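You operate a simulated robot arm through the tools that you are given. There is no shell and no other tool. Be economical: measure what you need, move in short steps, check, and stop when the job is done.

You run a simulated robot arm. Do the job below in one go: nothing can be reset, and whatever is moved stays where it is left.

## Task
Put the brown bobbin from the top of the low cupboard on top of the yellow can there. Close the table drawer. Take the steel plate and leave it in the inside of the tray marked rubber. Turn the right stretcher knob to 2. Take the tin from the top of the small grey table and put it on the right end of the stretcher table. Set the stitch lever to 6 mm. Turn the roller dial to 2. Put the red cone from the packing table on the top of the clamp board and the white cone on the grey offcut there. Do these in any order. Set down upright: cone. The stitch lever goes anticlockwise seen from above, to its stop.

It is judged by the outcome, as a careful person would: the job done as asked, and still so three seconds after it is handed in. It fails if anything else is knocked over, pushed out of place, dropped, spilled or broken.

## Robot
A 6-joint arm with a fingered hand on a trunk, on a base that drives. Base frame: it is fixed to the floor where the robot stands at the start and does not move with it; the origin is under the middle of the robot, x ahead of it, y to its left, z up. Lengths are in mm, angles in degrees, forces in N, time in s.
With the tool pointing down near the work surface it reaches from about 100 to 620 mm from the robot's upright axis, wherever it stands. Its first joint turns from -166.0 to 166.0 degrees. Places, roughly: bobbin [500, -250, 500]; cone [1750, -2500, 1000]; inside of the tray marked RUBBER (23x22 cm) [560, 300, 800]; offcut [1250, -2750, 750]; right end of the stretcher table (38x15 cm) [-800, 1680, 780]; right stretcher knob [-800, 1400, 1200]; roller dial [3300, -600, 1000]; steel plate (9x7x2 cm) [600, 900, 800]; stitch lever [3400, 1200, 1100]; table drawer [1100, 500, 700]; tin (6x6x3 cm) [1800, 2400, 600]; top of the clamp board [900, 900, 800]; yellow can [500, -250, 500]. Payload 4 kg.
The TCP is the grasp point between the finger pads, 26 mm short of the fingertips. In the tool frame z runs along the fingers and y along their closing line. The gripper opens to 148 mm. The gripper's body begins 73 mm behind the TCP. The gripper is a hand of 3 fingers: y runs from the thumb to the fingers, the wrist lies at [0, 0, -239] in the tool frame, and closing takes about 1.5 s.
Orientation is told as [roll, pitch, yaw] about the base's x, y, z axes, in that order, counted from this pose: with the fingers straight down and closing along the base's y, the tool's x points along the base's -x, its y along +y and its z along -z.

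## Interface
- The arm moves only by the tool servo_tool. Its argument "increments" is a list of rows, each an object of numbers (a shift or turn left out is 0, a gripper value left out holds the last): "dx", "dy", "dz": the shift along the tool's x, y, z in mm; "wx", "wy", "wz": the turn, a rotation vector about the tool's x, y, z in degrees; "gripper": the finger opening in mm, from 0 to 148. In form: [{"dx": .., "dy": .., "dz": .., "wx": .., "wy": .., "wz": .., "gripper": ..}, ...]. A call has 1 to 8 rows; each row is the pose to reach, as a shift and turn from the pose commanded when the call began, along the tool's axes at that moment. Rows are played at 5 a second. More than 50 mm and 8.6 degrees between two rows, or a gripper value outside its range, and nothing of the call is played. Where a pose cannot be reached the arm comes as near as it can. A force on the tool above 40 N (or 10 N above the force at the start of the call, whichever is more), or a blocked arm, ends the call early, and 0.2 s more pass. The fingers move at their own pace (about 153 mm/s each) and stop on an object; they squeeze with about 25 N. The grip force told is the motor's: it shows also when the fingers shut on nothing. Time passes only in rows, and 0.2 s behind the last, so rows that repeat a pose let the fingers close. The reply holds the time, the measured pose of the TCP, the force on the tool along the base axes, the opening and the grip force, in the units named above and with some noise, with the torque about the TCP (base axes, N m) and any sound that the robot's microphone picked up.
- Cameras (640 x 400 px; columns grow to the right, rows downward): "scene" is now at [46.1, 240.8, 1420.4]; the picture's right is [0.41, -0.91, 0.00], its down [-0.73, -0.33, -0.60] and it looks along [0.54, 0.25, -0.80] (base axes); focal length 264 px, centre (320, 200). "wrist" rides on the gripper at [68, -39, -90] in the tool frame; the picture's right is [0.50, 0.87, 0.00], its down [-0.66, 0.38, -0.65] and it looks along [-0.57, 0.33, 0.76] (tool axes); focal length 222 px, centre (320, 200). There is no depth. A picture from a camera that has moved, and an enlarged one, comes with that camera's place and axes in the base frame and with its lens.
- grab_frame(camera): a new picture of that camera. The clock stands still meanwhile.
- raise_lower(by): slides the trunk up (or, below 0, down) by that many mm; the arm and the scene camera ride with it, the base frame stays. It gives what a move gives, with no picture.
- base_move(legs): drives the robot by 1 to 6 legs, each [ahead, left, turn to the left] in mm, mm and degrees, along the robot's own axes; the way and the turn of a leg run together, so that a leg with both is an arc; at most 1500 mm and 180 degrees a leg. The arm and the cameras ride along, it lands a little off, and it stops where it bumps. It gives what a move gives.
- grasp_type(shape): the hand has 3 fingers and takes this shape, open, in about a second: jaw (thumb against the fingers, like two jaws); tri (thumb and two fingers); tip (a fingertip pinch); poke (one finger out to press); point (the index stretched); flat (the hand flat); cup (the hand cupped); fist (a fist). The gripper value then closes the fingers along that shape, each until it touches; the sizes above hold for jaw. It gives what a move gives, with no picture.
- pan_tilt(pan, tilt): turns the head with the scene camera to pan (to the left, within 120 degrees either way) and tilt (down, from -29 to 69), counted from straight ahead of the robot. It gives what a move gives.
- close_up(camera, box): a new picture of the part [left, top, right, bottom] of that camera's present view, enlarged. The clock stands still meanwhile.
- close_job(): hands the job in; it is judged then, once.

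Work in short steps. Places have to be worked out from the pictures, the camera data and where the tool is seen: move nearer, look again, correct. Check each grasp and each placing, and mend what went wrong. You have 207 turns and 180 pictures in all, those below and enlarged ones among them. Open the gripper and draw the arm clear of the work before you hand the job in, unless the task says otherwise.

The tools are called as a command line: name --argument value ..., lists and objects as JSON in quotes. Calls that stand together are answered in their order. servo_tool: Moves the arm, as the interface text tells. Its arguments: {"type":"object","properties":{"increments":{"type":"array","items":{"type":"object","properties":{"dx":{"type":"number"},"dy":{"type":"number"},"dz":{"type":"number"},"wx":{"type":"number"},"wy":{"type":"number"},"wz":{"type":"number"},"gripper":{"type":"number"}}}}},"required":["increments"]} The other tools are called the same way: raise_lower (by) slides the trunk up or down; grasp_type (shape) gives the hand a shape; base_move (legs) drives the base; pan_tilt (pan, tilt) turns the head that bears the scene camera; grab_frame (camera) takes a picture; close_up (camera, box) takes an enlarged picture of a part of a camera's view; close_job () hands the job in.

At the start:

```text
clock: 0.0
ee_pos: [378.6, 240.3, 1068.3]
orientation: [0.0, 0.0, -0.1]
ft_force: [0.2, -0.4, 0.0]
torque: [0.01, 0.01, 0.0]
opening: 147.8
gripper_force: 0.1
shape: jaw
trunk travel left (down, up): [-175.0, 142.0]
robot x, y, heading: [0.9, -0.0, -0.1]
head pan, tilt: [24.3, 53.3]
```

scene: 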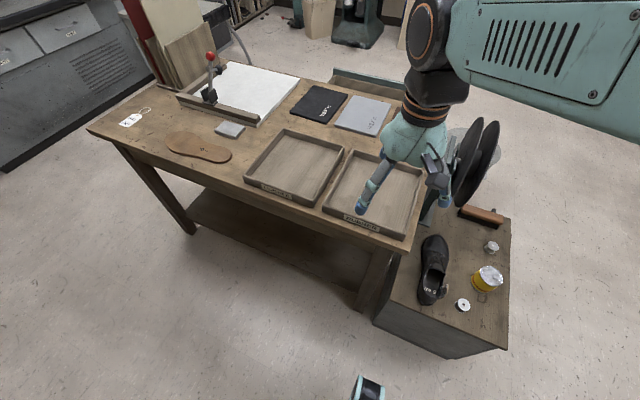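
wrist: 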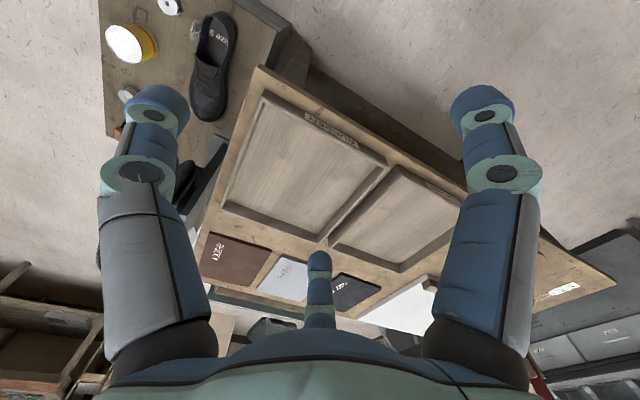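

I start by looking closer at the cupboard top and the table as seen from the start.

close_up --camera "scene" --box '[360, 200, 540, 370]'

close_up --camera "scene" --box '[80, 40, 420, 250]'

```text
2.35 times, centred on (450, 285) of scene
camera zoom: at [46.1, 240.8, 1420.4], right [0.41, -0.91, 0.0], down [-0.73, -0.33, -0.6], along [0.54, 0.25, -0.8], focal length 622 px, centre (14, 0)
```

zoom: 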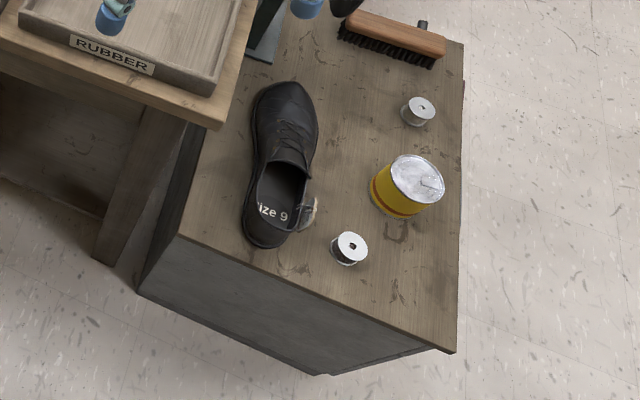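

```text
1.88 times, centred on (250, 145) of scene
camera zoom: at [46.1, 240.8, 1420.4], right [0.41, -0.91, 0.0], down [-0.73, -0.33, -0.6], along [0.54, 0.25, -0.8], focal length 498 px, centre (452, 304)
```

zoom: 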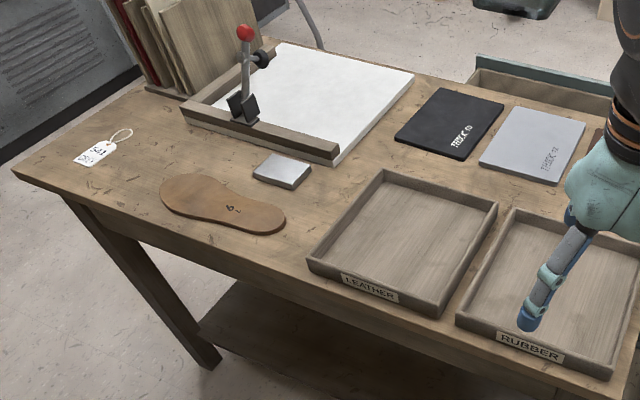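

I want a better view of the cupboard from the head, panned right, before moving the arm.

pan_tilt --pan -30 --tilt 45

grab_frame --camera "scene"

```text
clock: 1.2
ee_pos: [378.6, 240.8, 1068.9]
orientation: [0.0, 0.0, 0.0]
ft_force: [-0.4, 0.7, -0.8]
torque: [-0.01, -0.02, 0.0]
opening: 147.8
gripper_force: 0.0
shape: jaw
trunk travel left (down, up): [-175.0, 142.0]
robot x, y, heading: [0.7, -0.3, 0.1]
head pan, tilt: [-30.0, 45.0]
```

```text
175 pictures are left
camera scene: at [49.3, 169.8, 1431.7], right [-0.5, -0.87, 0.0], down [-0.61, 0.35, -0.71], along [0.61, -0.35, -0.71], focal length 264 px, centre (320, 200)
```

scene: 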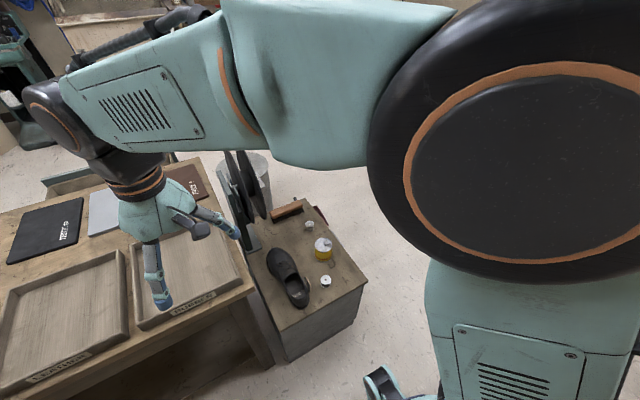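

Move the hand over to the right at this height, away from the table, then look down with the wrist camera.

servo_tool --increments '[{"dx": 10, "dy": -50}, {"dx": 20, "dy": -100}, {"dx": 30, "dy": -150}, {"dx": 40, "dy": -200}, {"dx": 50, "dy": -250}, {"dx": 60, "dy": -300}, {"dx": 60, "dy": -350}, {"dx": 60, "dy": -398}]'

servo_tool --increments '[{"dz": 45}, {"dz": 90}, {"dz": 135}, {"dz": 180}, {"dz": 225}, {"dz": 270}]'

grab_frame --camera "wrist"

grab_frame --camera "scene"

```text
refused: row 1 steps farther than a row can; nothing moved
```

```text
clock: 2.6
ee_pos: [382.9, 244.9, 823.4]
orientation: [0.5, -0.8, 0.0]
ft_force: [-6.7, -4.1, 26.1]
torque: [1.19, -2.04, 0.04]
opening: 148.0
gripper_force: 0.1
shape: jaw
trunk travel left (down, up): [-175.0, 142.0]
robot x, y, heading: [-2.0, -2.3, -0.2]
head pan, tilt: [-30.0, 45.0]
stopped in row 6: the force on the tool passed its limit at 57 N (the readings are from after the stop); the commanded pose is now the measured one
```

```text
174 pictures are left
camera wrist: at [315.0, 205.9, 913.4], right [-0.5, 0.87, 0.0], down [0.65, 0.37, 0.67], along [0.58, 0.33, -0.75], focal length 222 px, centre (320, 200)
```

wrist: 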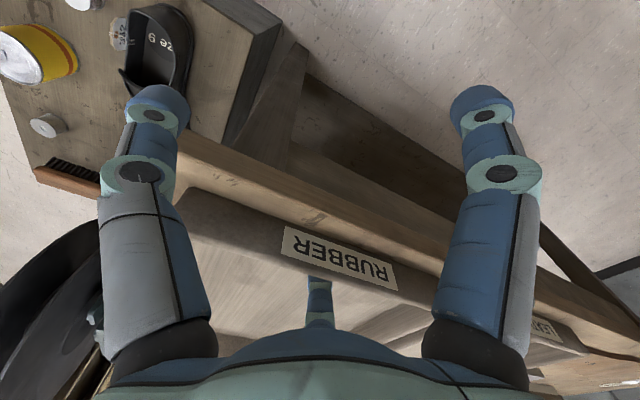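

```text
173 pictures are left
camera scene: at [47.5, 168.7, 1432.1], right [-0.5, -0.87, 0.0], down [-0.61, 0.35, -0.71], along [0.61, -0.35, -0.71], focal length 264 px, centre (320, 200)
```

scene: 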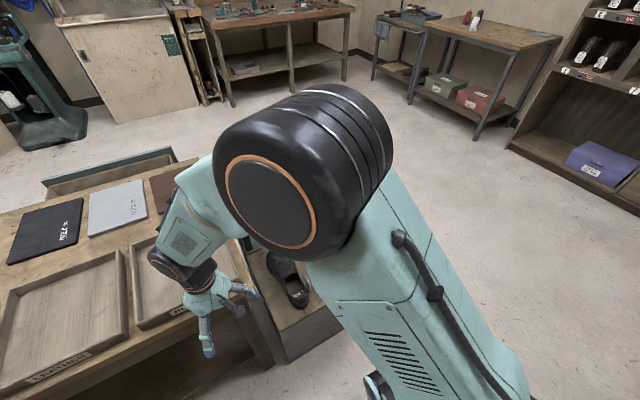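

The first call was refused (51 mm step), so the descent went onto the tray rim instead. I back straight up and will no longer chain dependent moves.

servo_tool --increments '[{"dz": -30}, {"dz": -80}, {"dz": -125}, {"dz": -170}, {"dz": -215}, {"dz": -245}]'

```text
clock: 4.0
ee_pos: [378.4, 246.5, 1068.1]
orientation: [0.3, -0.3, 0.0]
ft_force: [-0.2, -0.4, 0.4]
torque: [0.01, 0.02, -0.01]
opening: 147.9
gripper_force: 0.1
shape: jaw
trunk travel left (down, up): [-175.0, 142.0]
robot x, y, heading: [3.2, -2.0, 0.3]
head pan, tilt: [-30.0, 45.0]
```

Force is clear. Now the shift to the right with legal steps.

servo_tool --increments '[{"dx": 5, "dy": -48}, {"dx": 10, "dy": -96}, {"dx": 15, "dy": -144}, {"dx": 20, "dy": -192}, {"dx": 25, "dy": -240}, {"dx": 30, "dy": -288}, {"dx": 35, "dy": -336}, {"dx": 40, "dy": -384}]'

grab_frame --camera "scene"

grab_frame --camera "wrist"

```text
clock: 5.8
ee_pos: [340.9, -138.6, 1065.4]
orientation: [0.3, -0.5, 0.1]
ft_force: [0.1, -0.3, -0.2]
torque: [0.02, -0.01, -0.03]
opening: 147.5
gripper_force: 0.0
shape: jaw
trunk travel left (down, up): [-175.0, 142.0]
robot x, y, heading: [-3.1, -1.5, -0.1]
head pan, tilt: [-30.0, 45.0]
```

```text
172 pictures are left
camera scene: at [49.6, 169.2, 1431.7], right [-0.5, -0.87, 0.0], down [-0.61, 0.35, -0.71], along [0.61, -0.35, -0.71], focal length 264 px, centre (320, 200)
```

scene: 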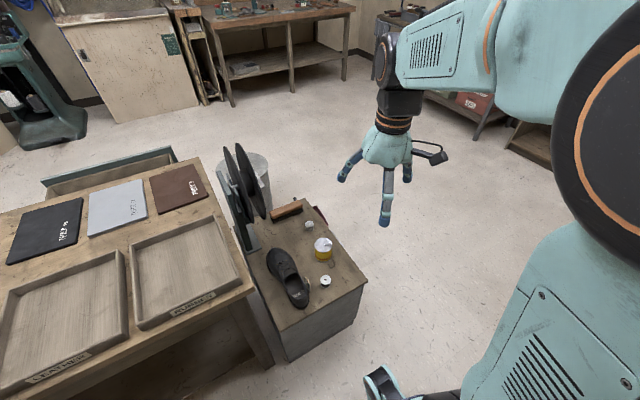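

```text
171 pictures are left
camera wrist: at [274.1, -178.1, 1156.4], right [-0.5, 0.87, 0.0], down [0.65, 0.38, 0.66], along [0.57, 0.33, -0.75], focal length 222 px, centre (320, 200)
```

wrist: 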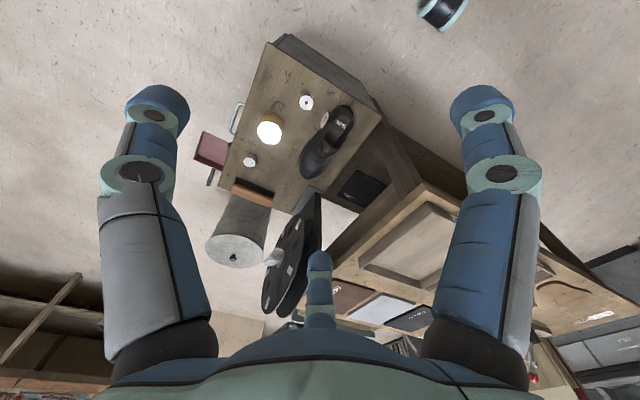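

Front bobbin triangulates to about (480,-105,462) and the can to about (613,-175). I look closer to see which bobbin is brown.

close_up --camera "wrist" --box '[220, 70, 380, 170]'

close_up --camera "scene" --box '[240, 190, 400, 310]'

```text
4.00 times, centred on (300, 120) of wrist
camera zoom: at [274.1, -178.1, 1156.4], right [-0.5, 0.87, 0.0], down [0.65, 0.38, 0.66], along [0.57, 0.33, -0.75], focal length 888 px, centre (400, 520)
```

zoom: 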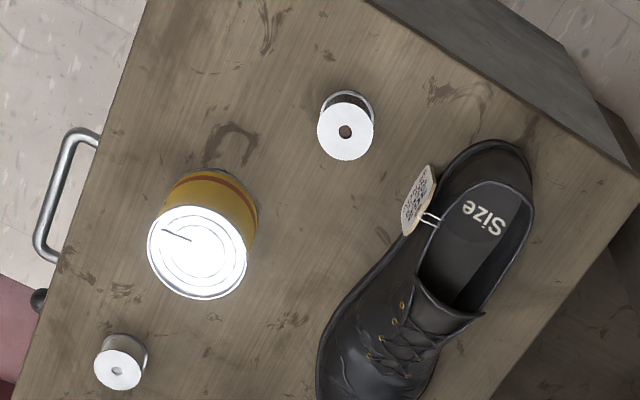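

```text
3.33 times, centred on (320, 250) of scene
camera zoom: at [49.6, 169.2, 1431.7], right [-0.5, -0.87, 0.0], down [-0.61, 0.35, -0.71], along [0.61, -0.35, -0.71], focal length 881 px, centre (320, 33)
```

zoom: 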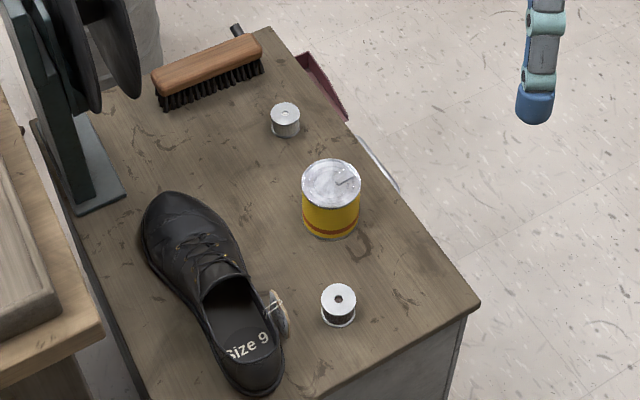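

The front bobbin carries dark brown thread, the back one white. I drive 100 ahead and 60 right so that the can comes within reach, and lower the trunk.

base_move --legs '[[100, -60, 0]]'

raise_lower --by -170

grab_frame --camera "wrist"

```text
clock: 7.0
ee_pos: [441.2, -198.7, 1065.4]
orientation: [0.4, -0.5, -0.2]
ft_force: [1.6, -0.4, 0.2]
torque: [0.01, 0.0, 0.02]
opening: 147.8
gripper_force: 0.0
shape: jaw
trunk travel left (down, up): [-175.0, 142.0]
robot x, y, heading: [100.0, -56.9, -0.3]
head pan, tilt: [-30.0, 45.0]
```

```text
clock: 8.9
ee_pos: [440.3, -198.4, 897.4]
orientation: [0.3, -0.4, -0.2]
ft_force: [0.3, -0.2, 0.1]
torque: [0.0, 0.02, -0.03]
opening: 147.8
gripper_force: 0.0
shape: jaw
trunk travel left (down, up): [-5.0, 312.0]
robot x, y, heading: [98.6, -59.8, 0.0]
head pan, tilt: [-30.0, 45.0]
```

```text
168 pictures are left
camera wrist: at [372.8, -236.1, 986.5], right [-0.5, 0.87, 0.0], down [0.65, 0.37, 0.66], along [0.57, 0.33, -0.75], focal length 222 px, centre (320, 200)
```

wrist: 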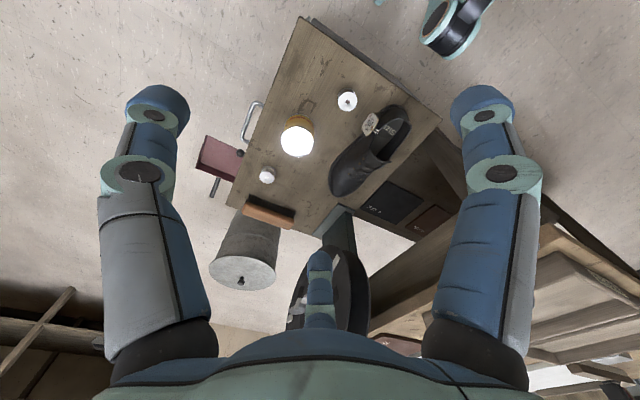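

Bobbin confirmed at about (479,-103), top ≈462; a shoe tag sits ~70 mm to its left, so I'll use a narrower opening. Descend to 150 mm above it and look.

servo_tool --increments '[{"dx": -6, "dy": 14, "dz": 44, "gripper": 80}, {"dx": -12, "dy": 28, "dz": 88}, {"dx": -18, "dy": 42, "dz": 132}, {"dx": -24, "dy": 56, "dz": 176}, {"dx": -30, "dy": 70, "dz": 220}, {"dx": -36, "dy": 84, "dz": 264}, {"dx": -39, "dy": 95, "dz": 297}]'

grab_frame --camera "wrist"

grab_frame --camera "scene"

```text
clock: 10.5
ee_pos: [481.9, -101.7, 596.7]
orientation: [0.2, -0.5, -0.1]
ft_force: [-0.9, 0.0, -0.2]
torque: [0.01, -0.02, 0.02]
opening: 80.5
gripper_force: 0.1
shape: jaw
trunk travel left (down, up): [-5.0, 312.0]
robot x, y, heading: [97.6, -59.8, -0.1]
head pan, tilt: [-30.0, 45.0]
```

```text
167 pictures are left
camera wrist: at [413.5, -140.5, 686.7], right [-0.5, 0.87, 0.0], down [0.65, 0.37, 0.66], along [0.57, 0.33, -0.75], focal length 222 px, centre (320, 200)
```

wrist: 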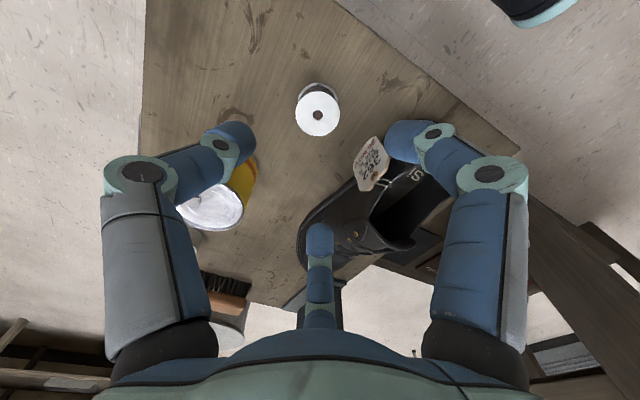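

```text
166 pictures are left
camera scene: at [195.4, 111.2, 1258.9], right [-0.5, -0.86, 0.0], down [-0.61, 0.36, -0.71], along [0.61, -0.36, -0.71], focal length 264 px, centre (320, 200)
```

scene: 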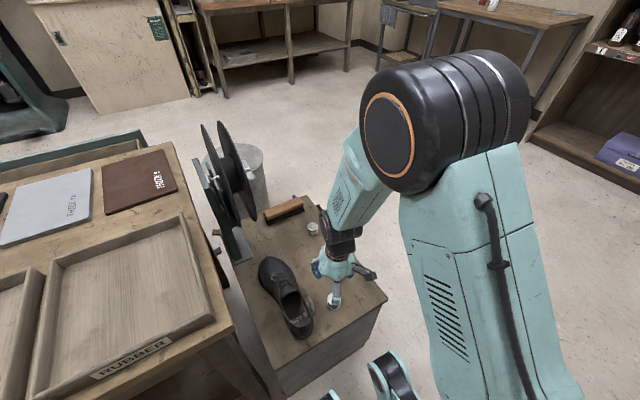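

TCP is right above the bobbin. The two fingers look widely splayed in x, so I test in the air how the jaw shape closes to ~40 mm, and how the tip shape looks.

servo_tool --increments '[{"gripper": 40}, {"gripper": 40}, {"gripper": 40}]'

grab_frame --camera "wrist"

grasp_type --shape "tip"

grab_frame --camera "wrist"

servo_tool --increments '[{"gripper": 40}, {"gripper": 40}, {"gripper": 40}]'

grab_frame --camera "wrist"

```text
clock: 11.3
ee_pos: [480.4, -101.5, 597.7]
orientation: [0.3, -0.3, -0.2]
ft_force: [1.1, -0.7, -0.4]
torque: [0.0, -0.03, 0.03]
opening: 40.5
gripper_force: 0.1
shape: jaw
trunk travel left (down, up): [-5.0, 312.0]
robot x, y, heading: [100.3, -58.8, -0.2]
head pan, tilt: [-30.0, 45.0]
```

```text
165 pictures are left
camera wrist: at [413.3, -140.8, 687.2], right [-0.5, 0.87, 0.0], down [0.65, 0.37, 0.66], along [0.57, 0.33, -0.75], focal length 222 px, centre (320, 200)
```

wrist: 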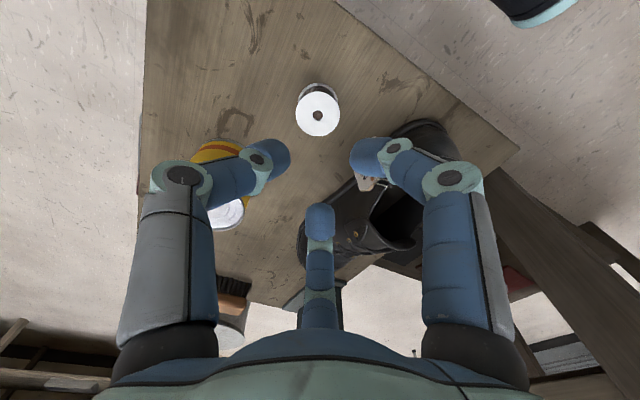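

```text
clock: 12.2
ee_pos: [480.2, -101.9, 596.7]
orientation: [0.3, -0.5, -0.2]
ft_force: [0.0, 0.2, 1.1]
torque: [-0.02, -0.01, -0.04]
opening: 148.1
gripper_force: 0.0
shape: tip
trunk travel left (down, up): [-5.0, 312.0]
robot x, y, heading: [100.8, -60.7, -0.2]
head pan, tilt: [-30.0, 45.0]
```

```text
164 pictures are left
camera wrist: at [413.3, -140.8, 687.3], right [-0.5, 0.87, 0.0], down [0.65, 0.37, 0.66], along [0.57, 0.33, -0.75], focal length 222 px, centre (320, 200)
```

wrist: 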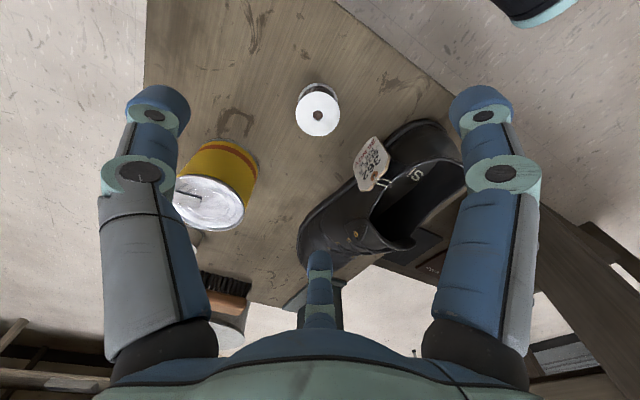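

```text
clock: 13.0
ee_pos: [479.3, -101.7, 596.9]
orientation: [0.2, -0.5, -0.2]
ft_force: [-0.5, 0.0, -0.6]
torque: [0.01, 0.01, 0.04]
opening: 40.5
gripper_force: 0.1
shape: tip
trunk travel left (down, up): [-5.0, 312.0]
robot x, y, heading: [99.6, -57.9, -0.2]
head pan, tilt: [-30.0, 45.0]
```

```text
163 pictures are left
camera wrist: at [413.3, -140.8, 687.3], right [-0.5, 0.87, 0.0], down [0.65, 0.37, 0.66], along [0.57, 0.33, -0.75], focal length 222 px, centre (320, 200)
```

wrist: 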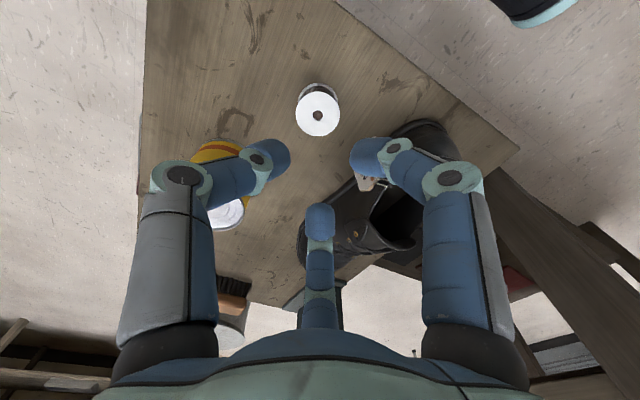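

All three fingers close radially around the TCP, so jaw works well for a round bobbin. Go back to jaw, opening 70, and descend to about z=475.

grasp_type --shape "jaw"

servo_tool --increments '[{"dx": -3, "dz": 10, "gripper": 72}, {"dx": -3, "dz": 30}, {"dx": -3, "dz": 60}, {"dx": -3, "dz": 90}, {"dx": -3, "dz": 110}, {"dx": -3, "dz": 122}]'

grab_frame --camera "wrist"

```text
clock: 13.9
ee_pos: [481.2, -101.8, 596.6]
orientation: [0.3, -0.4, -0.2]
ft_force: [0.3, -0.2, -0.1]
torque: [-0.01, 0.02, 0.0]
opening: 147.8
gripper_force: 0.1
shape: jaw
trunk travel left (down, up): [-5.0, 312.0]
robot x, y, heading: [100.6, -57.1, 0.1]
head pan, tilt: [-30.0, 45.0]
```

```text
clock: 15.3
ee_pos: [485.6, -100.1, 477.6]
orientation: [0.3, -0.5, -0.2]
ft_force: [-0.8, -0.6, -0.3]
torque: [-0.01, -0.04, 0.02]
opening: 72.4
gripper_force: 0.1
shape: jaw
trunk travel left (down, up): [-5.0, 312.0]
robot x, y, heading: [97.0, -56.5, -0.4]
head pan, tilt: [-30.0, 45.0]
```

```text
162 pictures are left
camera wrist: at [419.0, -138.8, 568.3], right [-0.5, 0.87, 0.0], down [0.65, 0.37, 0.66], along [0.57, 0.33, -0.75], focal length 222 px, centre (320, 200)
```

wrist: 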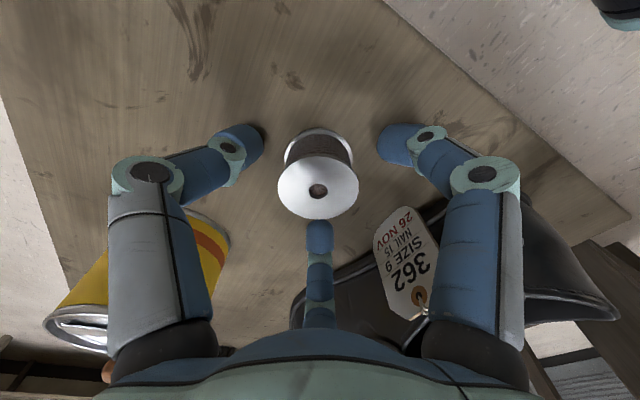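

Bobbin is centred, about 45 mm tall (surface ≈425, top ≈468). Lower 16 mm and close.

servo_tool --increments '[{"dz": 8}, {"dz": 16}, {"dz": 16, "gripper": 20}, {"dz": 16, "gripper": 20}, {"dz": 16, "gripper": 20}, {"dz": 16, "gripper": 20}]'

grab_frame --camera "wrist"

```text
clock: 15.7
ee_pos: [487.1, -101.1, 476.3]
orientation: [0.3, -0.6, -0.3]
ft_force: [-2.8, -1.7, 15.0]
torque: [-0.37, 0.17, -0.08]
opening: 44.4
gripper_force: 19.3
shape: jaw
trunk travel left (down, up): [-5.0, 312.0]
robot x, y, heading: [102.4, -58.3, -0.4]
head pan, tilt: [-30.0, 45.0]
stopped in row 1: the force on the tool passed its limit at 52 N (the readings are from after the stop); the commanded pose is now the measured one
```

```text
161 pictures are left
camera wrist: at [419.8, -139.1, 565.4], right [-0.5, 0.87, 0.0], down [0.65, 0.37, 0.66], along [0.58, 0.33, -0.75], focal length 222 px, centre (320, 200)
```

wrist: 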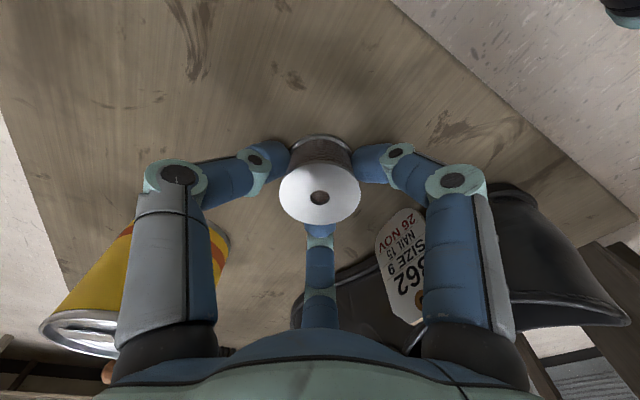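

The fingertips touched the cupboard top (surface ≈447), and the fingers closed on the bobbin at 44 mm. Lift and check.

servo_tool --increments '[{"dz": -5, "gripper": 20}, {"dz": -30, "gripper": 20}, {"dz": -75}, {"dz": -120}, {"dz": -160}, {"dz": -180}]'

grab_frame --camera "wrist"

```text
clock: 17.1
ee_pos: [484.0, -99.2, 657.3]
orientation: [0.4, -0.5, -0.2]
ft_force: [-0.4, -0.4, -0.7]
torque: [-0.05, -0.03, 0.0]
opening: 39.0
gripper_force: 24.6
shape: jaw
trunk travel left (down, up): [-5.0, 312.0]
robot x, y, heading: [101.1, -59.1, -0.2]
head pan, tilt: [-30.0, 45.0]
```

```text
160 pictures are left
camera wrist: at [416.2, -138.3, 747.6], right [-0.5, 0.87, 0.0], down [0.65, 0.37, 0.66], along [0.57, 0.33, -0.75], focal length 222 px, centre (320, 200)
```

wrist: 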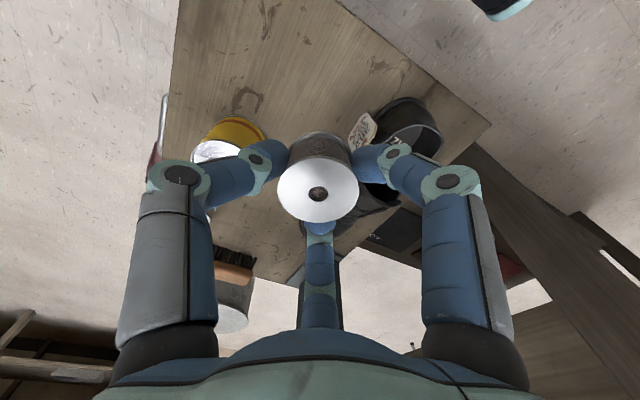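

Bobbin held. By several rays the can top is at about (589,-164,530). Move above it and look.

servo_tool --increments '[{"dx": -40, "dy": -25}, {"dx": -80, "dy": -50}, {"dx": -105, "dy": -65, "dz": 0}, {"dx": -105, "dy": -65, "dz": 20}]'

grab_frame --camera "wrist"

close_up --camera "scene" --box '[240, 190, 400, 310]'

```text
clock: 18.1
ee_pos: [592.4, -168.5, 636.3]
orientation: [0.4, -0.4, -0.1]
ft_force: [0.0, -0.3, -0.8]
torque: [-0.01, -0.01, -0.04]
opening: 39.1
gripper_force: 24.8
shape: jaw
trunk travel left (down, up): [-5.0, 312.0]
robot x, y, heading: [103.8, -57.2, -0.1]
head pan, tilt: [-30.0, 45.0]
```

```text
159 pictures are left
camera wrist: at [523.7, -206.7, 726.9], right [-0.5, 0.87, 0.0], down [0.65, 0.37, 0.66], along [0.57, 0.33, -0.75], focal length 222 px, centre (320, 200)
```

wrist: 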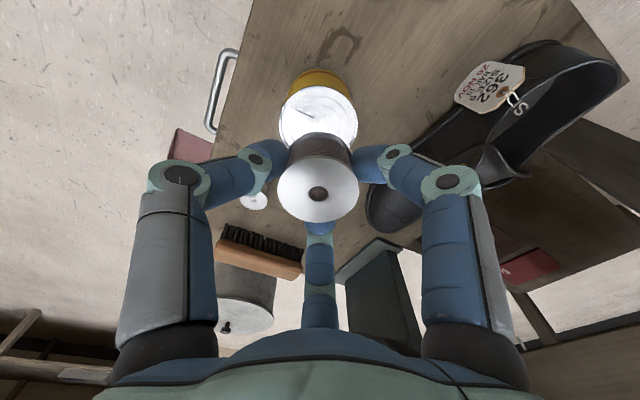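

```text
3.33 times, centred on (320, 250) of scene
camera zoom: at [195.3, 111.1, 1258.9], right [-0.5, -0.86, 0.0], down [-0.61, 0.36, -0.71], along [0.61, -0.36, -0.71], focal length 881 px, centre (320, 33)
```

zoom: 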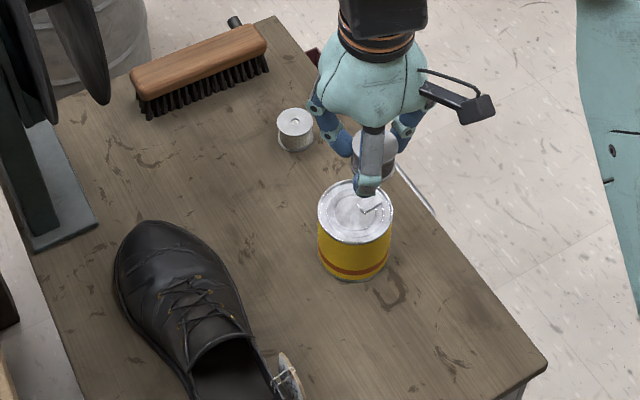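

Lid centre and the TCP agree within 2-3 mm. Lower to about 10 mm above contact first.

servo_tool --increments '[{"dy": 1, "dz": 30}, {"dy": 1, "dz": 55}, {"dy": 1, "dz": 68}]'

close_up --camera "scene" --box '[280, 200, 380, 275]'

grab_frame --camera "wrist"

```text
clock: 18.9
ee_pos: [589.2, -165.1, 568.2]
orientation: [0.3, -0.6, -0.2]
ft_force: [-0.1, -0.6, -0.1]
torque: [-0.01, -0.02, 0.0]
opening: 38.8
gripper_force: 25.3
shape: jaw
trunk travel left (down, up): [-5.0, 312.0]
robot x, y, heading: [97.4, -57.6, -0.2]
head pan, tilt: [-30.0, 45.0]
```

```text
5.33 times, centred on (330, 238) of scene
camera zoom: at [195.3, 111.1, 1258.9], right [-0.5, -0.86, 0.0], down [-0.61, 0.36, -0.71], along [0.61, -0.36, -0.71], focal length 1410 px, centre (267, 0)
```

zoom: 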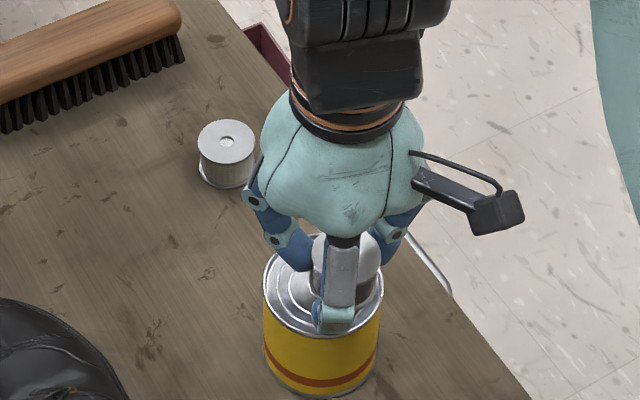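

```text
156 pictures are left
camera wrist: at [522.6, -203.7, 657.8], right [-0.5, 0.87, 0.0], down [0.65, 0.37, 0.66], along [0.58, 0.33, -0.75], focal length 222 px, centre (320, 200)
```

wrist: 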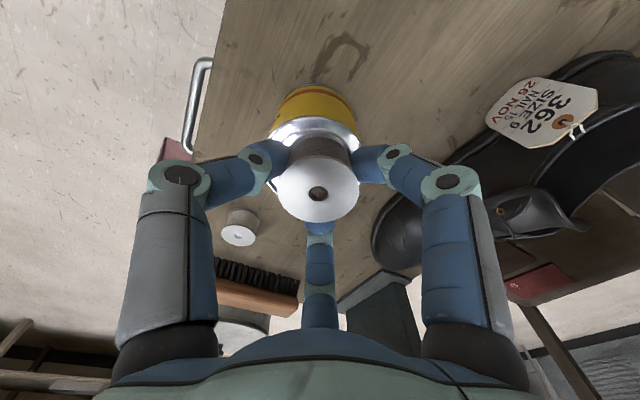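

Well aligned. Lower slowly until contact.

servo_tool --increments '[{"dz": 4}, {"dz": 6}, {"dz": 8}, {"dz": 10}]'

```text
clock: 19.9
ee_pos: [591.5, -165.1, 556.6]
orientation: [0.3, -0.6, -0.3]
ft_force: [0.0, -0.5, -1.2]
torque: [0.0, -0.04, 0.01]
opening: 38.7
gripper_force: 25.2
shape: jaw
trunk travel left (down, up): [-5.0, 312.0]
robot x, y, heading: [99.8, -58.8, -0.3]
head pan, tilt: [-30.0, 45.0]
```

servo_tool --increments '[{"dz": 3}, {"dz": 6}, {"dz": 9}, {"dz": 12}, {"dz": 15}]'

close_up --camera "scene" --box '[280, 200, 380, 275]'

```text
clock: 20.9
ee_pos: [593.0, -166.2, 550.3]
orientation: [0.2, -1.0, -0.2]
ft_force: [-3.1, 1.5, 19.6]
torque: [-0.22, 0.3, -0.08]
opening: 40.2
gripper_force: 24.8
shape: jaw
trunk travel left (down, up): [-5.0, 312.0]
robot x, y, heading: [102.0, -59.8, -0.2]
head pan, tilt: [-30.0, 45.0]
stopped in row 4: the force on the tool passed its limit at 45 N (the readings are from after the stop); the commanded pose is now the measured one
```

```text
5.33 times, centred on (330, 238) of scene
camera zoom: at [193.6, 111.5, 1259.0], right [-0.5, -0.86, 0.0], down [-0.61, 0.36, -0.71], along [0.61, -0.36, -0.71], focal length 1410 px, centre (267, 0)
```

zoom: 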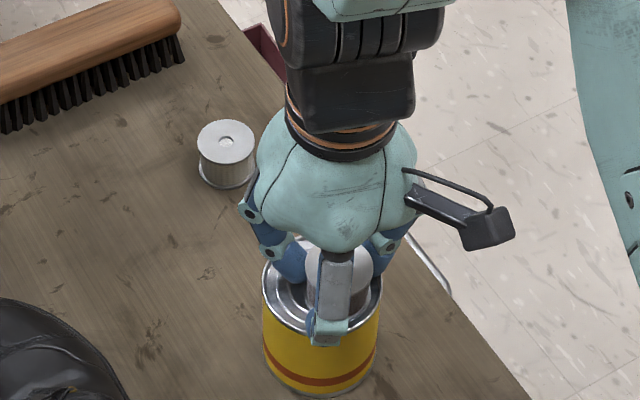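

Contact felt at z≈550. Ease up 2 mm, open, then withdraw straight up.

servo_tool --increments '[{"dz": -2}, {"dz": -3, "gripper": 56}, {"dz": -3, "gripper": 60}, {"dz": -3, "gripper": 60}, {"dz": -20, "gripper": 60}, {"dz": -60}, {"dz": -100}, {"dz": -140}]'

close_up --camera "scene" --box '[280, 200, 380, 275]'

grab_frame --camera "wrist"

```text
clock: 22.7
ee_pos: [589.8, -163.7, 690.1]
orientation: [0.2, -0.8, -0.3]
ft_force: [0.3, 0.2, -0.7]
torque: [0.0, -0.04, 0.01]
opening: 59.8
gripper_force: 0.0
shape: jaw
trunk travel left (down, up): [-5.0, 312.0]
robot x, y, heading: [100.6, -59.6, -0.3]
head pan, tilt: [-30.0, 45.0]
```

```text
5.33 times, centred on (330, 238) of scene
camera zoom: at [195.0, 111.1, 1259.0], right [-0.5, -0.86, 0.0], down [-0.61, 0.36, -0.71], along [0.61, -0.36, -0.71], focal length 1410 px, centre (267, 0)
```

zoom: 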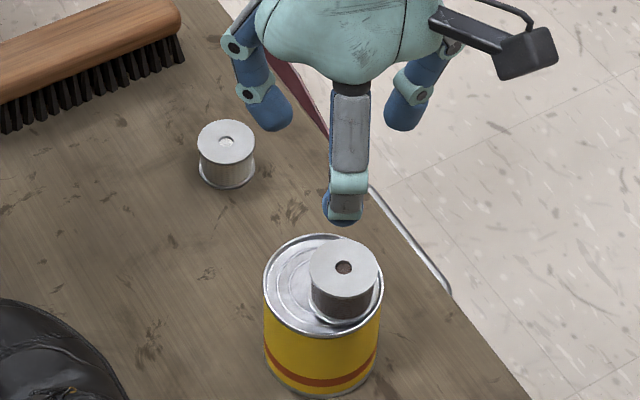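

```text
153 pictures are left
camera wrist: at [521.5, -202.2, 780.1], right [-0.5, 0.87, 0.0], down [0.65, 0.37, 0.66], along [0.58, 0.33, -0.75], focal length 222 px, centre (320, 200)
```

wrist: 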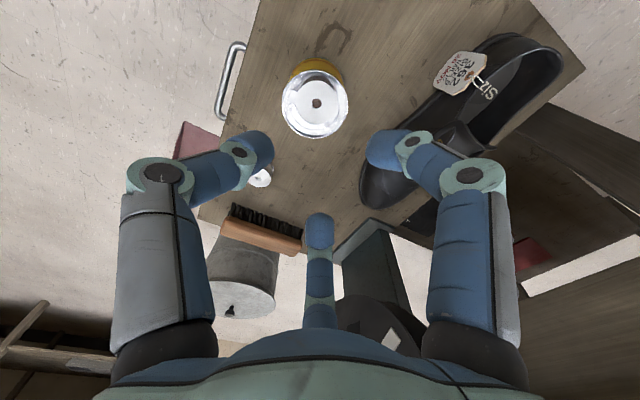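

Brown bobbin stands flat on the can lid. Now raise the trunk and pull the hand back to prepare for the table work.

raise_lower --by 170

servo_tool --increments '[{"dx": 30, "dz": -35}, {"dx": 60, "dz": -70}, {"dx": 90, "dz": -105}, {"dx": 120, "dz": -140}, {"dx": 150, "dz": -175}, {"dx": 180, "dz": -200}, {"dx": 220, "dz": -210}]'

```text
clock: 24.6
ee_pos: [590.5, -166.1, 858.7]
orientation: [0.2, -0.8, -0.2]
ft_force: [-0.3, 0.3, -0.6]
torque: [0.03, 0.01, -0.03]
opening: 59.8
gripper_force: 0.0
shape: jaw
trunk travel left (down, up): [-175.0, 142.0]
robot x, y, heading: [100.3, -57.7, -0.4]
head pan, tilt: [-30.0, 45.0]
```

```text
clock: 26.2
ee_pos: [366.9, -164.2, 1066.0]
orientation: [0.2, -0.8, -0.3]
ft_force: [-0.4, 0.2, 1.3]
torque: [0.01, -0.03, -0.02]
opening: 59.5
gripper_force: 0.1
shape: jaw
trunk travel left (down, up): [-175.0, 142.0]
robot x, y, heading: [102.1, -59.8, -0.1]
head pan, tilt: [-30.0, 45.0]
```

Drive left 700 along the table front to face plate and trays, and turn the head ahead.

base_move --legs '[[-40, 0, 0], [0, 700, 0], [60, 0, 0]]'

pan_tilt --pan 10 --tilt 50

grab_frame --camera "scene"

grab_frame --camera "wrist"

```text
clock: 33.9
ee_pos: [387.7, 544.8, 1064.6]
orientation: [0.2, -0.8, 0.3]
ft_force: [0.2, 0.0, 0.4]
torque: [-0.01, 0.03, 0.02]
opening: 59.4
gripper_force: 0.0
shape: jaw
trunk travel left (down, up): [-175.0, 142.0]
robot x, y, heading: [114.6, 648.6, 0.4]
head pan, tilt: [-30.0, 45.0]
```

```text
clock: 35.0
ee_pos: [388.6, 545.1, 1065.7]
orientation: [0.3, -0.8, 0.3]
ft_force: [-0.4, 0.2, -0.2]
torque: [0.02, 0.01, 0.03]
opening: 59.6
gripper_force: 0.0
shape: jaw
trunk travel left (down, up): [-175.0, 142.0]
robot x, y, heading: [119.0, 650.3, 0.5]
head pan, tilt: [10.0, 50.0]
```

```text
152 pictures are left
camera scene: at [171.0, 872.5, 1424.8], right [0.18, -0.98, 0.0], down [-0.75, -0.14, -0.64], along [0.63, 0.12, -0.77], focal length 264 px, centre (320, 200)
```

scene: 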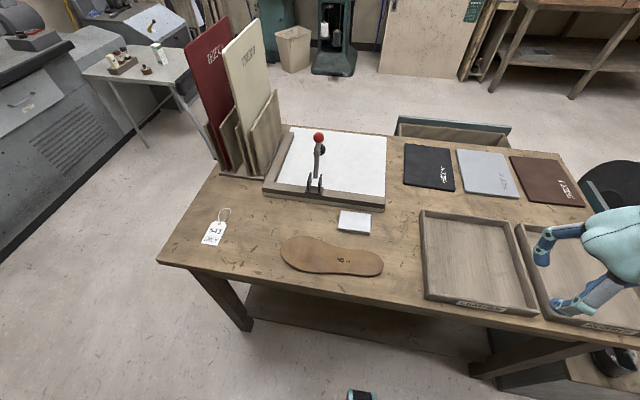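

```text
151 pictures are left
camera wrist: at [320.9, 506.1, 1155.0], right [-0.5, 0.86, 0.0], down [0.64, 0.38, 0.66], along [0.57, 0.33, -0.75], focal length 222 px, centre (320, 200)
```

wrist: 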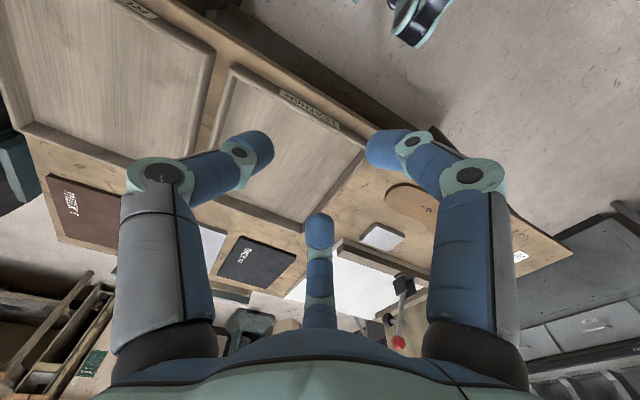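

Plate is at about (624,861) with the long side along y. Close-up for the exact shape.

close_up --camera "scene" --box '[320, 190, 400, 250]'

close_up --camera "scene" --box '[260, 110, 400, 215]'

```text
6.67 times, centred on (360, 220) of scene
camera zoom: at [171.0, 872.5, 1424.8], right [0.18, -0.98, 0.0], down [-0.75, -0.14, -0.64], along [0.63, 0.12, -0.77], focal length 1762 px, centre (53, 67)
```

zoom: 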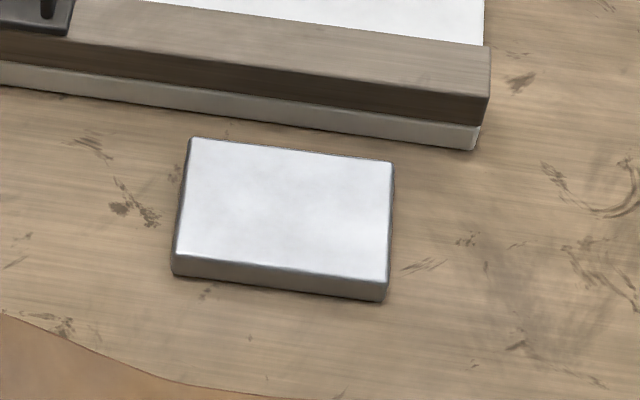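

```text
3.81 times, centred on (330, 162) of scene
camera zoom: at [171.0, 872.5, 1424.8], right [0.18, -0.98, 0.0], down [-0.75, -0.14, -0.64], along [0.63, 0.12, -0.77], focal length 1007 px, centre (282, 343)
```

zoom: 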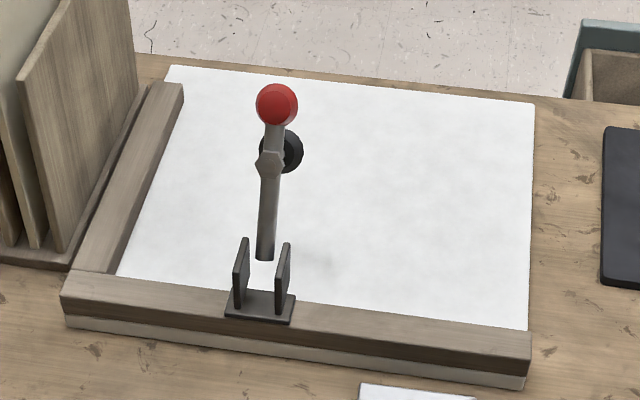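

Plate centre ≈(626,857), top ≈796, with ~28 mm to the clamp board behind. I'll grip with the thumb on the right end and the two fingers on the long sides. Move over it.

servo_tool --increments '[{"dx": -28, "dy": 37, "dz": 10, "gripper": 94}, {"dx": -56, "dy": 74, "dz": 20}, {"dx": -84, "dy": 111, "dz": 30}, {"dx": -112, "dy": 148, "dz": 40}, {"dx": -140, "dy": 185, "dz": 50}, {"dx": -168, "dy": 222, "dz": 60}, {"dx": -196, "dy": 259, "dz": 70}, {"dx": -224, "dy": 296, "dz": 80}]'

servo_tool --increments '[{"dx": -9, "dy": 10, "dz": 35}, {"dx": -9, "dy": 10, "dz": 75}, {"dx": -9, "dy": 10, "dz": 100}]'

grab_frame --camera "wrist"

```text
clock: 36.8
ee_pos: [610.1, 840.6, 988.7]
orientation: [0.3, -0.9, 0.2]
ft_force: [-1.4, 0.9, -0.8]
torque: [0.0, 0.02, 0.0]
opening: 93.5
gripper_force: 0.1
shape: jaw
trunk travel left (down, up): [-175.0, 142.0]
robot x, y, heading: [119.5, 648.0, 0.4]
head pan, tilt: [10.0, 50.0]
```

```text
clock: 37.6
ee_pos: [621.4, 852.5, 889.2]
orientation: [0.1, -0.8, 0.3]
ft_force: [-0.4, -0.3, 0.6]
torque: [0.04, 0.0, 0.01]
opening: 93.6
gripper_force: 0.0
shape: jaw
trunk travel left (down, up): [-175.0, 142.0]
robot x, y, heading: [115.5, 648.3, 0.3]
head pan, tilt: [10.0, 50.0]
```

```text
148 pictures are left
camera wrist: at [554.2, 813.3, 979.1], right [-0.5, 0.86, 0.0], down [0.64, 0.38, 0.66], along [0.58, 0.33, -0.75], focal length 222 px, centre (320, 200)
```

wrist: 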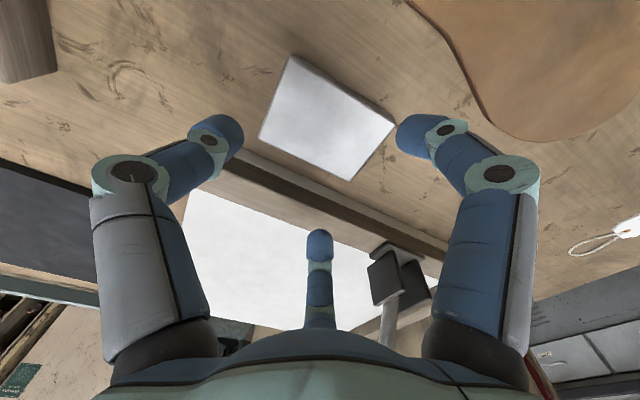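

Corners put the plate at x 590–658, y 809–907; TCP is right. Descend to just above it and check finger clearances.

servo_tool --increments '[{"dx": -2, "dz": 30}, {"dx": -2, "dz": 58}]'

grab_frame --camera "wrist"

close_up --camera "scene" --box '[300, 150, 420, 240]'

```text
clock: 38.1
ee_pos: [630.0, 853.7, 861.7]
orientation: [0.8, -2.1, 0.2]
ft_force: [-3.0, 0.4, 29.7]
torque: [0.83, -1.27, 0.02]
opening: 90.8
gripper_force: 0.0
shape: jaw
trunk travel left (down, up): [-175.0, 142.0]
robot x, y, heading: [122.2, 649.5, 0.3]
head pan, tilt: [10.0, 50.0]
stopped in row 2: the force on the tool passed its limit at 53 N (the readings are from after the stop); the commanded pose is now the measured one
```

```text
147 pictures are left
camera wrist: at [560.6, 814.3, 949.4], right [-0.5, 0.86, -0.01], down [0.63, 0.37, 0.68], along [0.59, 0.34, -0.73], focal length 222 px, centre (320, 200)
```

wrist: 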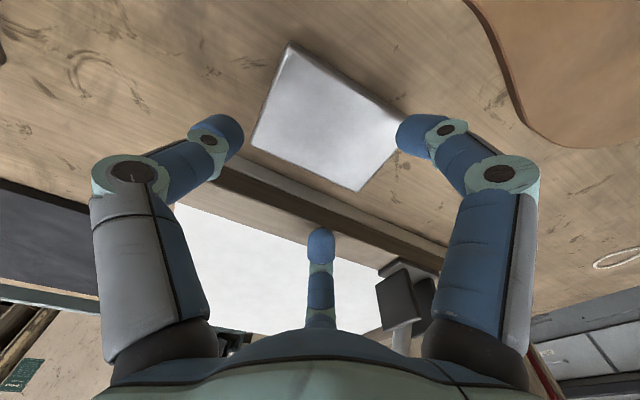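

```text
4.44 times, centred on (360, 195) of scene
camera zoom: at [168.4, 871.6, 1425.2], right [0.18, -0.98, 0.0], down [-0.75, -0.14, -0.64], along [0.63, 0.12, -0.76], focal length 1175 px, centre (142, 222)
```

zoom: 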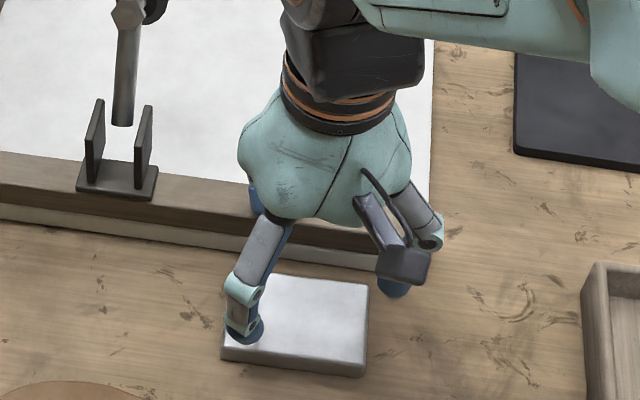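

The far fingertip touched the clamp-board beam (contact at about (673,881), z 835). I lift, level the hand, and will come down with a narrower opening.

servo_tool --increments '[{"dz": -20}, {"dz": -40, "wx": 0.8, "wy": 2.1, "dx": 9, "gripper": 84}, {"dz": -40, "wx": 0.8, "wy": 2.1, "dx": 9}]'

grab_frame --camera "wrist"

```text
clock: 38.9
ee_pos: [619.5, 853.8, 895.6]
orientation: [-0.1, 0.5, 0.3]
ft_force: [-0.4, -0.3, 0.4]
torque: [-0.02, 0.04, 0.0]
opening: 84.4
gripper_force: 0.1
shape: jaw
trunk travel left (down, up): [-175.0, 142.0]
robot x, y, heading: [117.7, 646.7, 0.4]
head pan, tilt: [10.0, 50.0]
```

```text
145 pictures are left
camera wrist: at [554.3, 814.8, 987.6], right [-0.5, 0.86, 0.0], down [0.66, 0.38, 0.65], along [0.56, 0.33, -0.76], focal length 222 px, centre (320, 200)
```

wrist: 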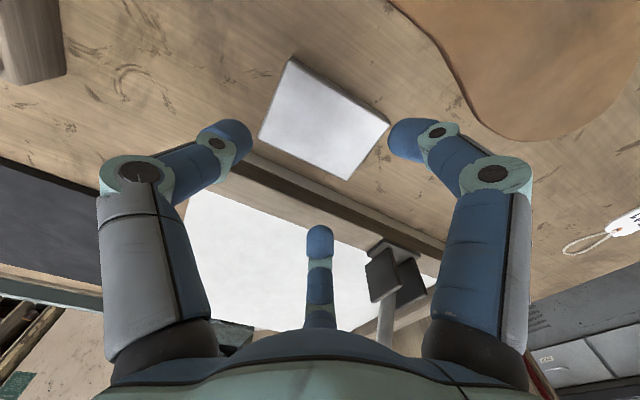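

Now 84 mm opening. Descend step by step.

servo_tool --increments '[{"dx": -1, "dz": 25}, {"dx": -1, "dz": 40}, {"dx": -1, "dz": 52}, {"dx": -1, "dz": 64}]'

grab_frame --camera "wrist"

```text
clock: 39.8
ee_pos: [621.9, 852.2, 847.5]
orientation: [0.1, -0.4, 0.3]
ft_force: [-11.3, -2.2, 23.8]
torque: [0.71, -1.07, 0.21]
opening: 80.2
gripper_force: 0.0
shape: jaw
trunk travel left (down, up): [-175.0, 142.0]
robot x, y, heading: [117.9, 647.7, 0.5]
head pan, tilt: [10.0, 50.0]
stopped in row 4: the force on the tool passed its limit at 48 N (the readings are from after the stop); the commanded pose is now the measured one
```

```text
144 pictures are left
camera wrist: at [555.5, 813.8, 937.5], right [-0.5, 0.86, 0.0], down [0.65, 0.38, 0.66], along [0.57, 0.33, -0.75], focal length 222 px, centre (320, 200)
```

wrist: 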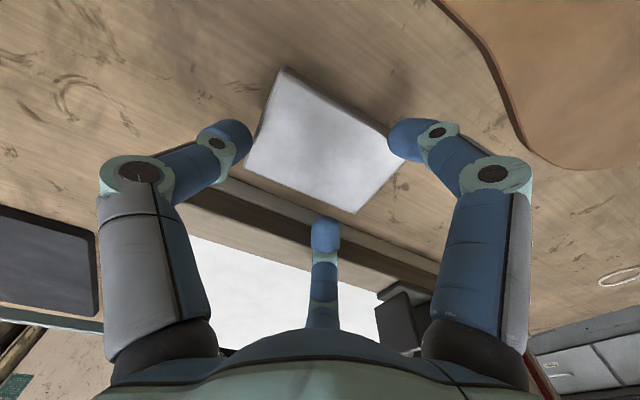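

The finger still catches the beam edge, so I'll first drag the plate ~30 mm away from the beam: turn the hand 90° so that the single thumb goes into the gap. Lift and start turning.

servo_tool --increments '[{"dz": -40, "gripper": 148}, {"dz": -80, "wz": -8.5}, {"dz": -80, "wz": -17}, {"dz": -80, "wz": -25.5}, {"dz": -80, "wz": -34}, {"dz": -80, "wz": -42.5}, {"dz": -80, "wz": -51}, {"dz": -80, "wz": -59.5}]'

servo_tool --increments '[{"wz": -8.5}, {"wz": -17}, {"wz": -25.5}, {"wz": -30.5}]'

grab_frame --camera "wrist"

```text
clock: 41.6
ee_pos: [623.6, 851.8, 923.6]
orientation: [-0.2, 0.0, 60.0]
ft_force: [-0.5, 0.2, 0.6]
torque: [0.0, -0.02, 0.01]
opening: 148.0
gripper_force: 0.0
shape: jaw
trunk travel left (down, up): [-175.0, 142.0]
robot x, y, heading: [120.3, 647.7, 0.5]
head pan, tilt: [10.0, 50.0]
```

```text
clock: 42.6
ee_pos: [623.8, 851.4, 923.6]
orientation: [-0.1, 0.0, 90.5]
ft_force: [0.4, -0.2, 0.5]
torque: [-0.01, 0.01, -0.03]
opening: 148.0
gripper_force: 0.0
shape: jaw
trunk travel left (down, up): [-175.0, 142.0]
robot x, y, heading: [116.4, 648.5, 0.2]
head pan, tilt: [10.0, 50.0]
```

```text
143 pictures are left
camera wrist: at [663.7, 785.8, 1015.4], right [-0.86, -0.51, 0.0], down [-0.38, 0.65, 0.65], along [-0.33, 0.56, -0.76], focal length 222 px, centre (320, 200)
```

wrist: 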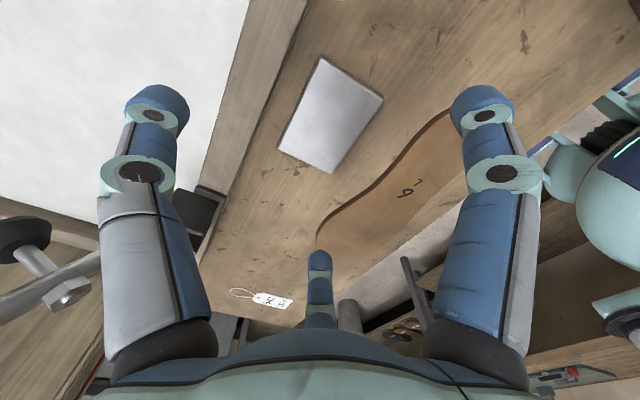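

Comparing both hand orientations, the true plate top is z≈815, centre (617,854), table ≈795; I had been 5-7 mm too far ahead. Turn back to yaw 0 and place the TCP at (615,846) with 84 opening.

servo_tool --increments '[{"wz": 8.5, "gripper": 84}, {"wz": 17}, {"wz": 25.5}, {"wz": 34}, {"wz": 42.5}, {"wz": 51}, {"wz": 59.5}, {"wz": 68}]'

servo_tool --increments '[{"wz": 8.5}, {"wz": 17}, {"wz": 22.5}]'

```text
clock: 44.4
ee_pos: [621.9, 850.6, 924.9]
orientation: [-0.1, -0.1, 22.2]
ft_force: [-1.2, -0.7, 1.1]
torque: [-0.03, 0.04, -0.02]
opening: 84.4
gripper_force: 0.1
shape: jaw
trunk travel left (down, up): [-175.0, 142.0]
robot x, y, heading: [121.1, 648.0, 0.6]
head pan, tilt: [10.0, 50.0]
```

```text
clock: 45.2
ee_pos: [623.3, 852.1, 923.6]
orientation: [0.0, -0.2, -0.2]
ft_force: [0.6, 0.5, -0.4]
torque: [-0.03, 0.01, 0.03]
opening: 84.6
gripper_force: 0.2
shape: jaw
trunk travel left (down, up): [-175.0, 142.0]
robot x, y, heading: [118.9, 649.2, 0.1]
head pan, tilt: [10.0, 50.0]
```

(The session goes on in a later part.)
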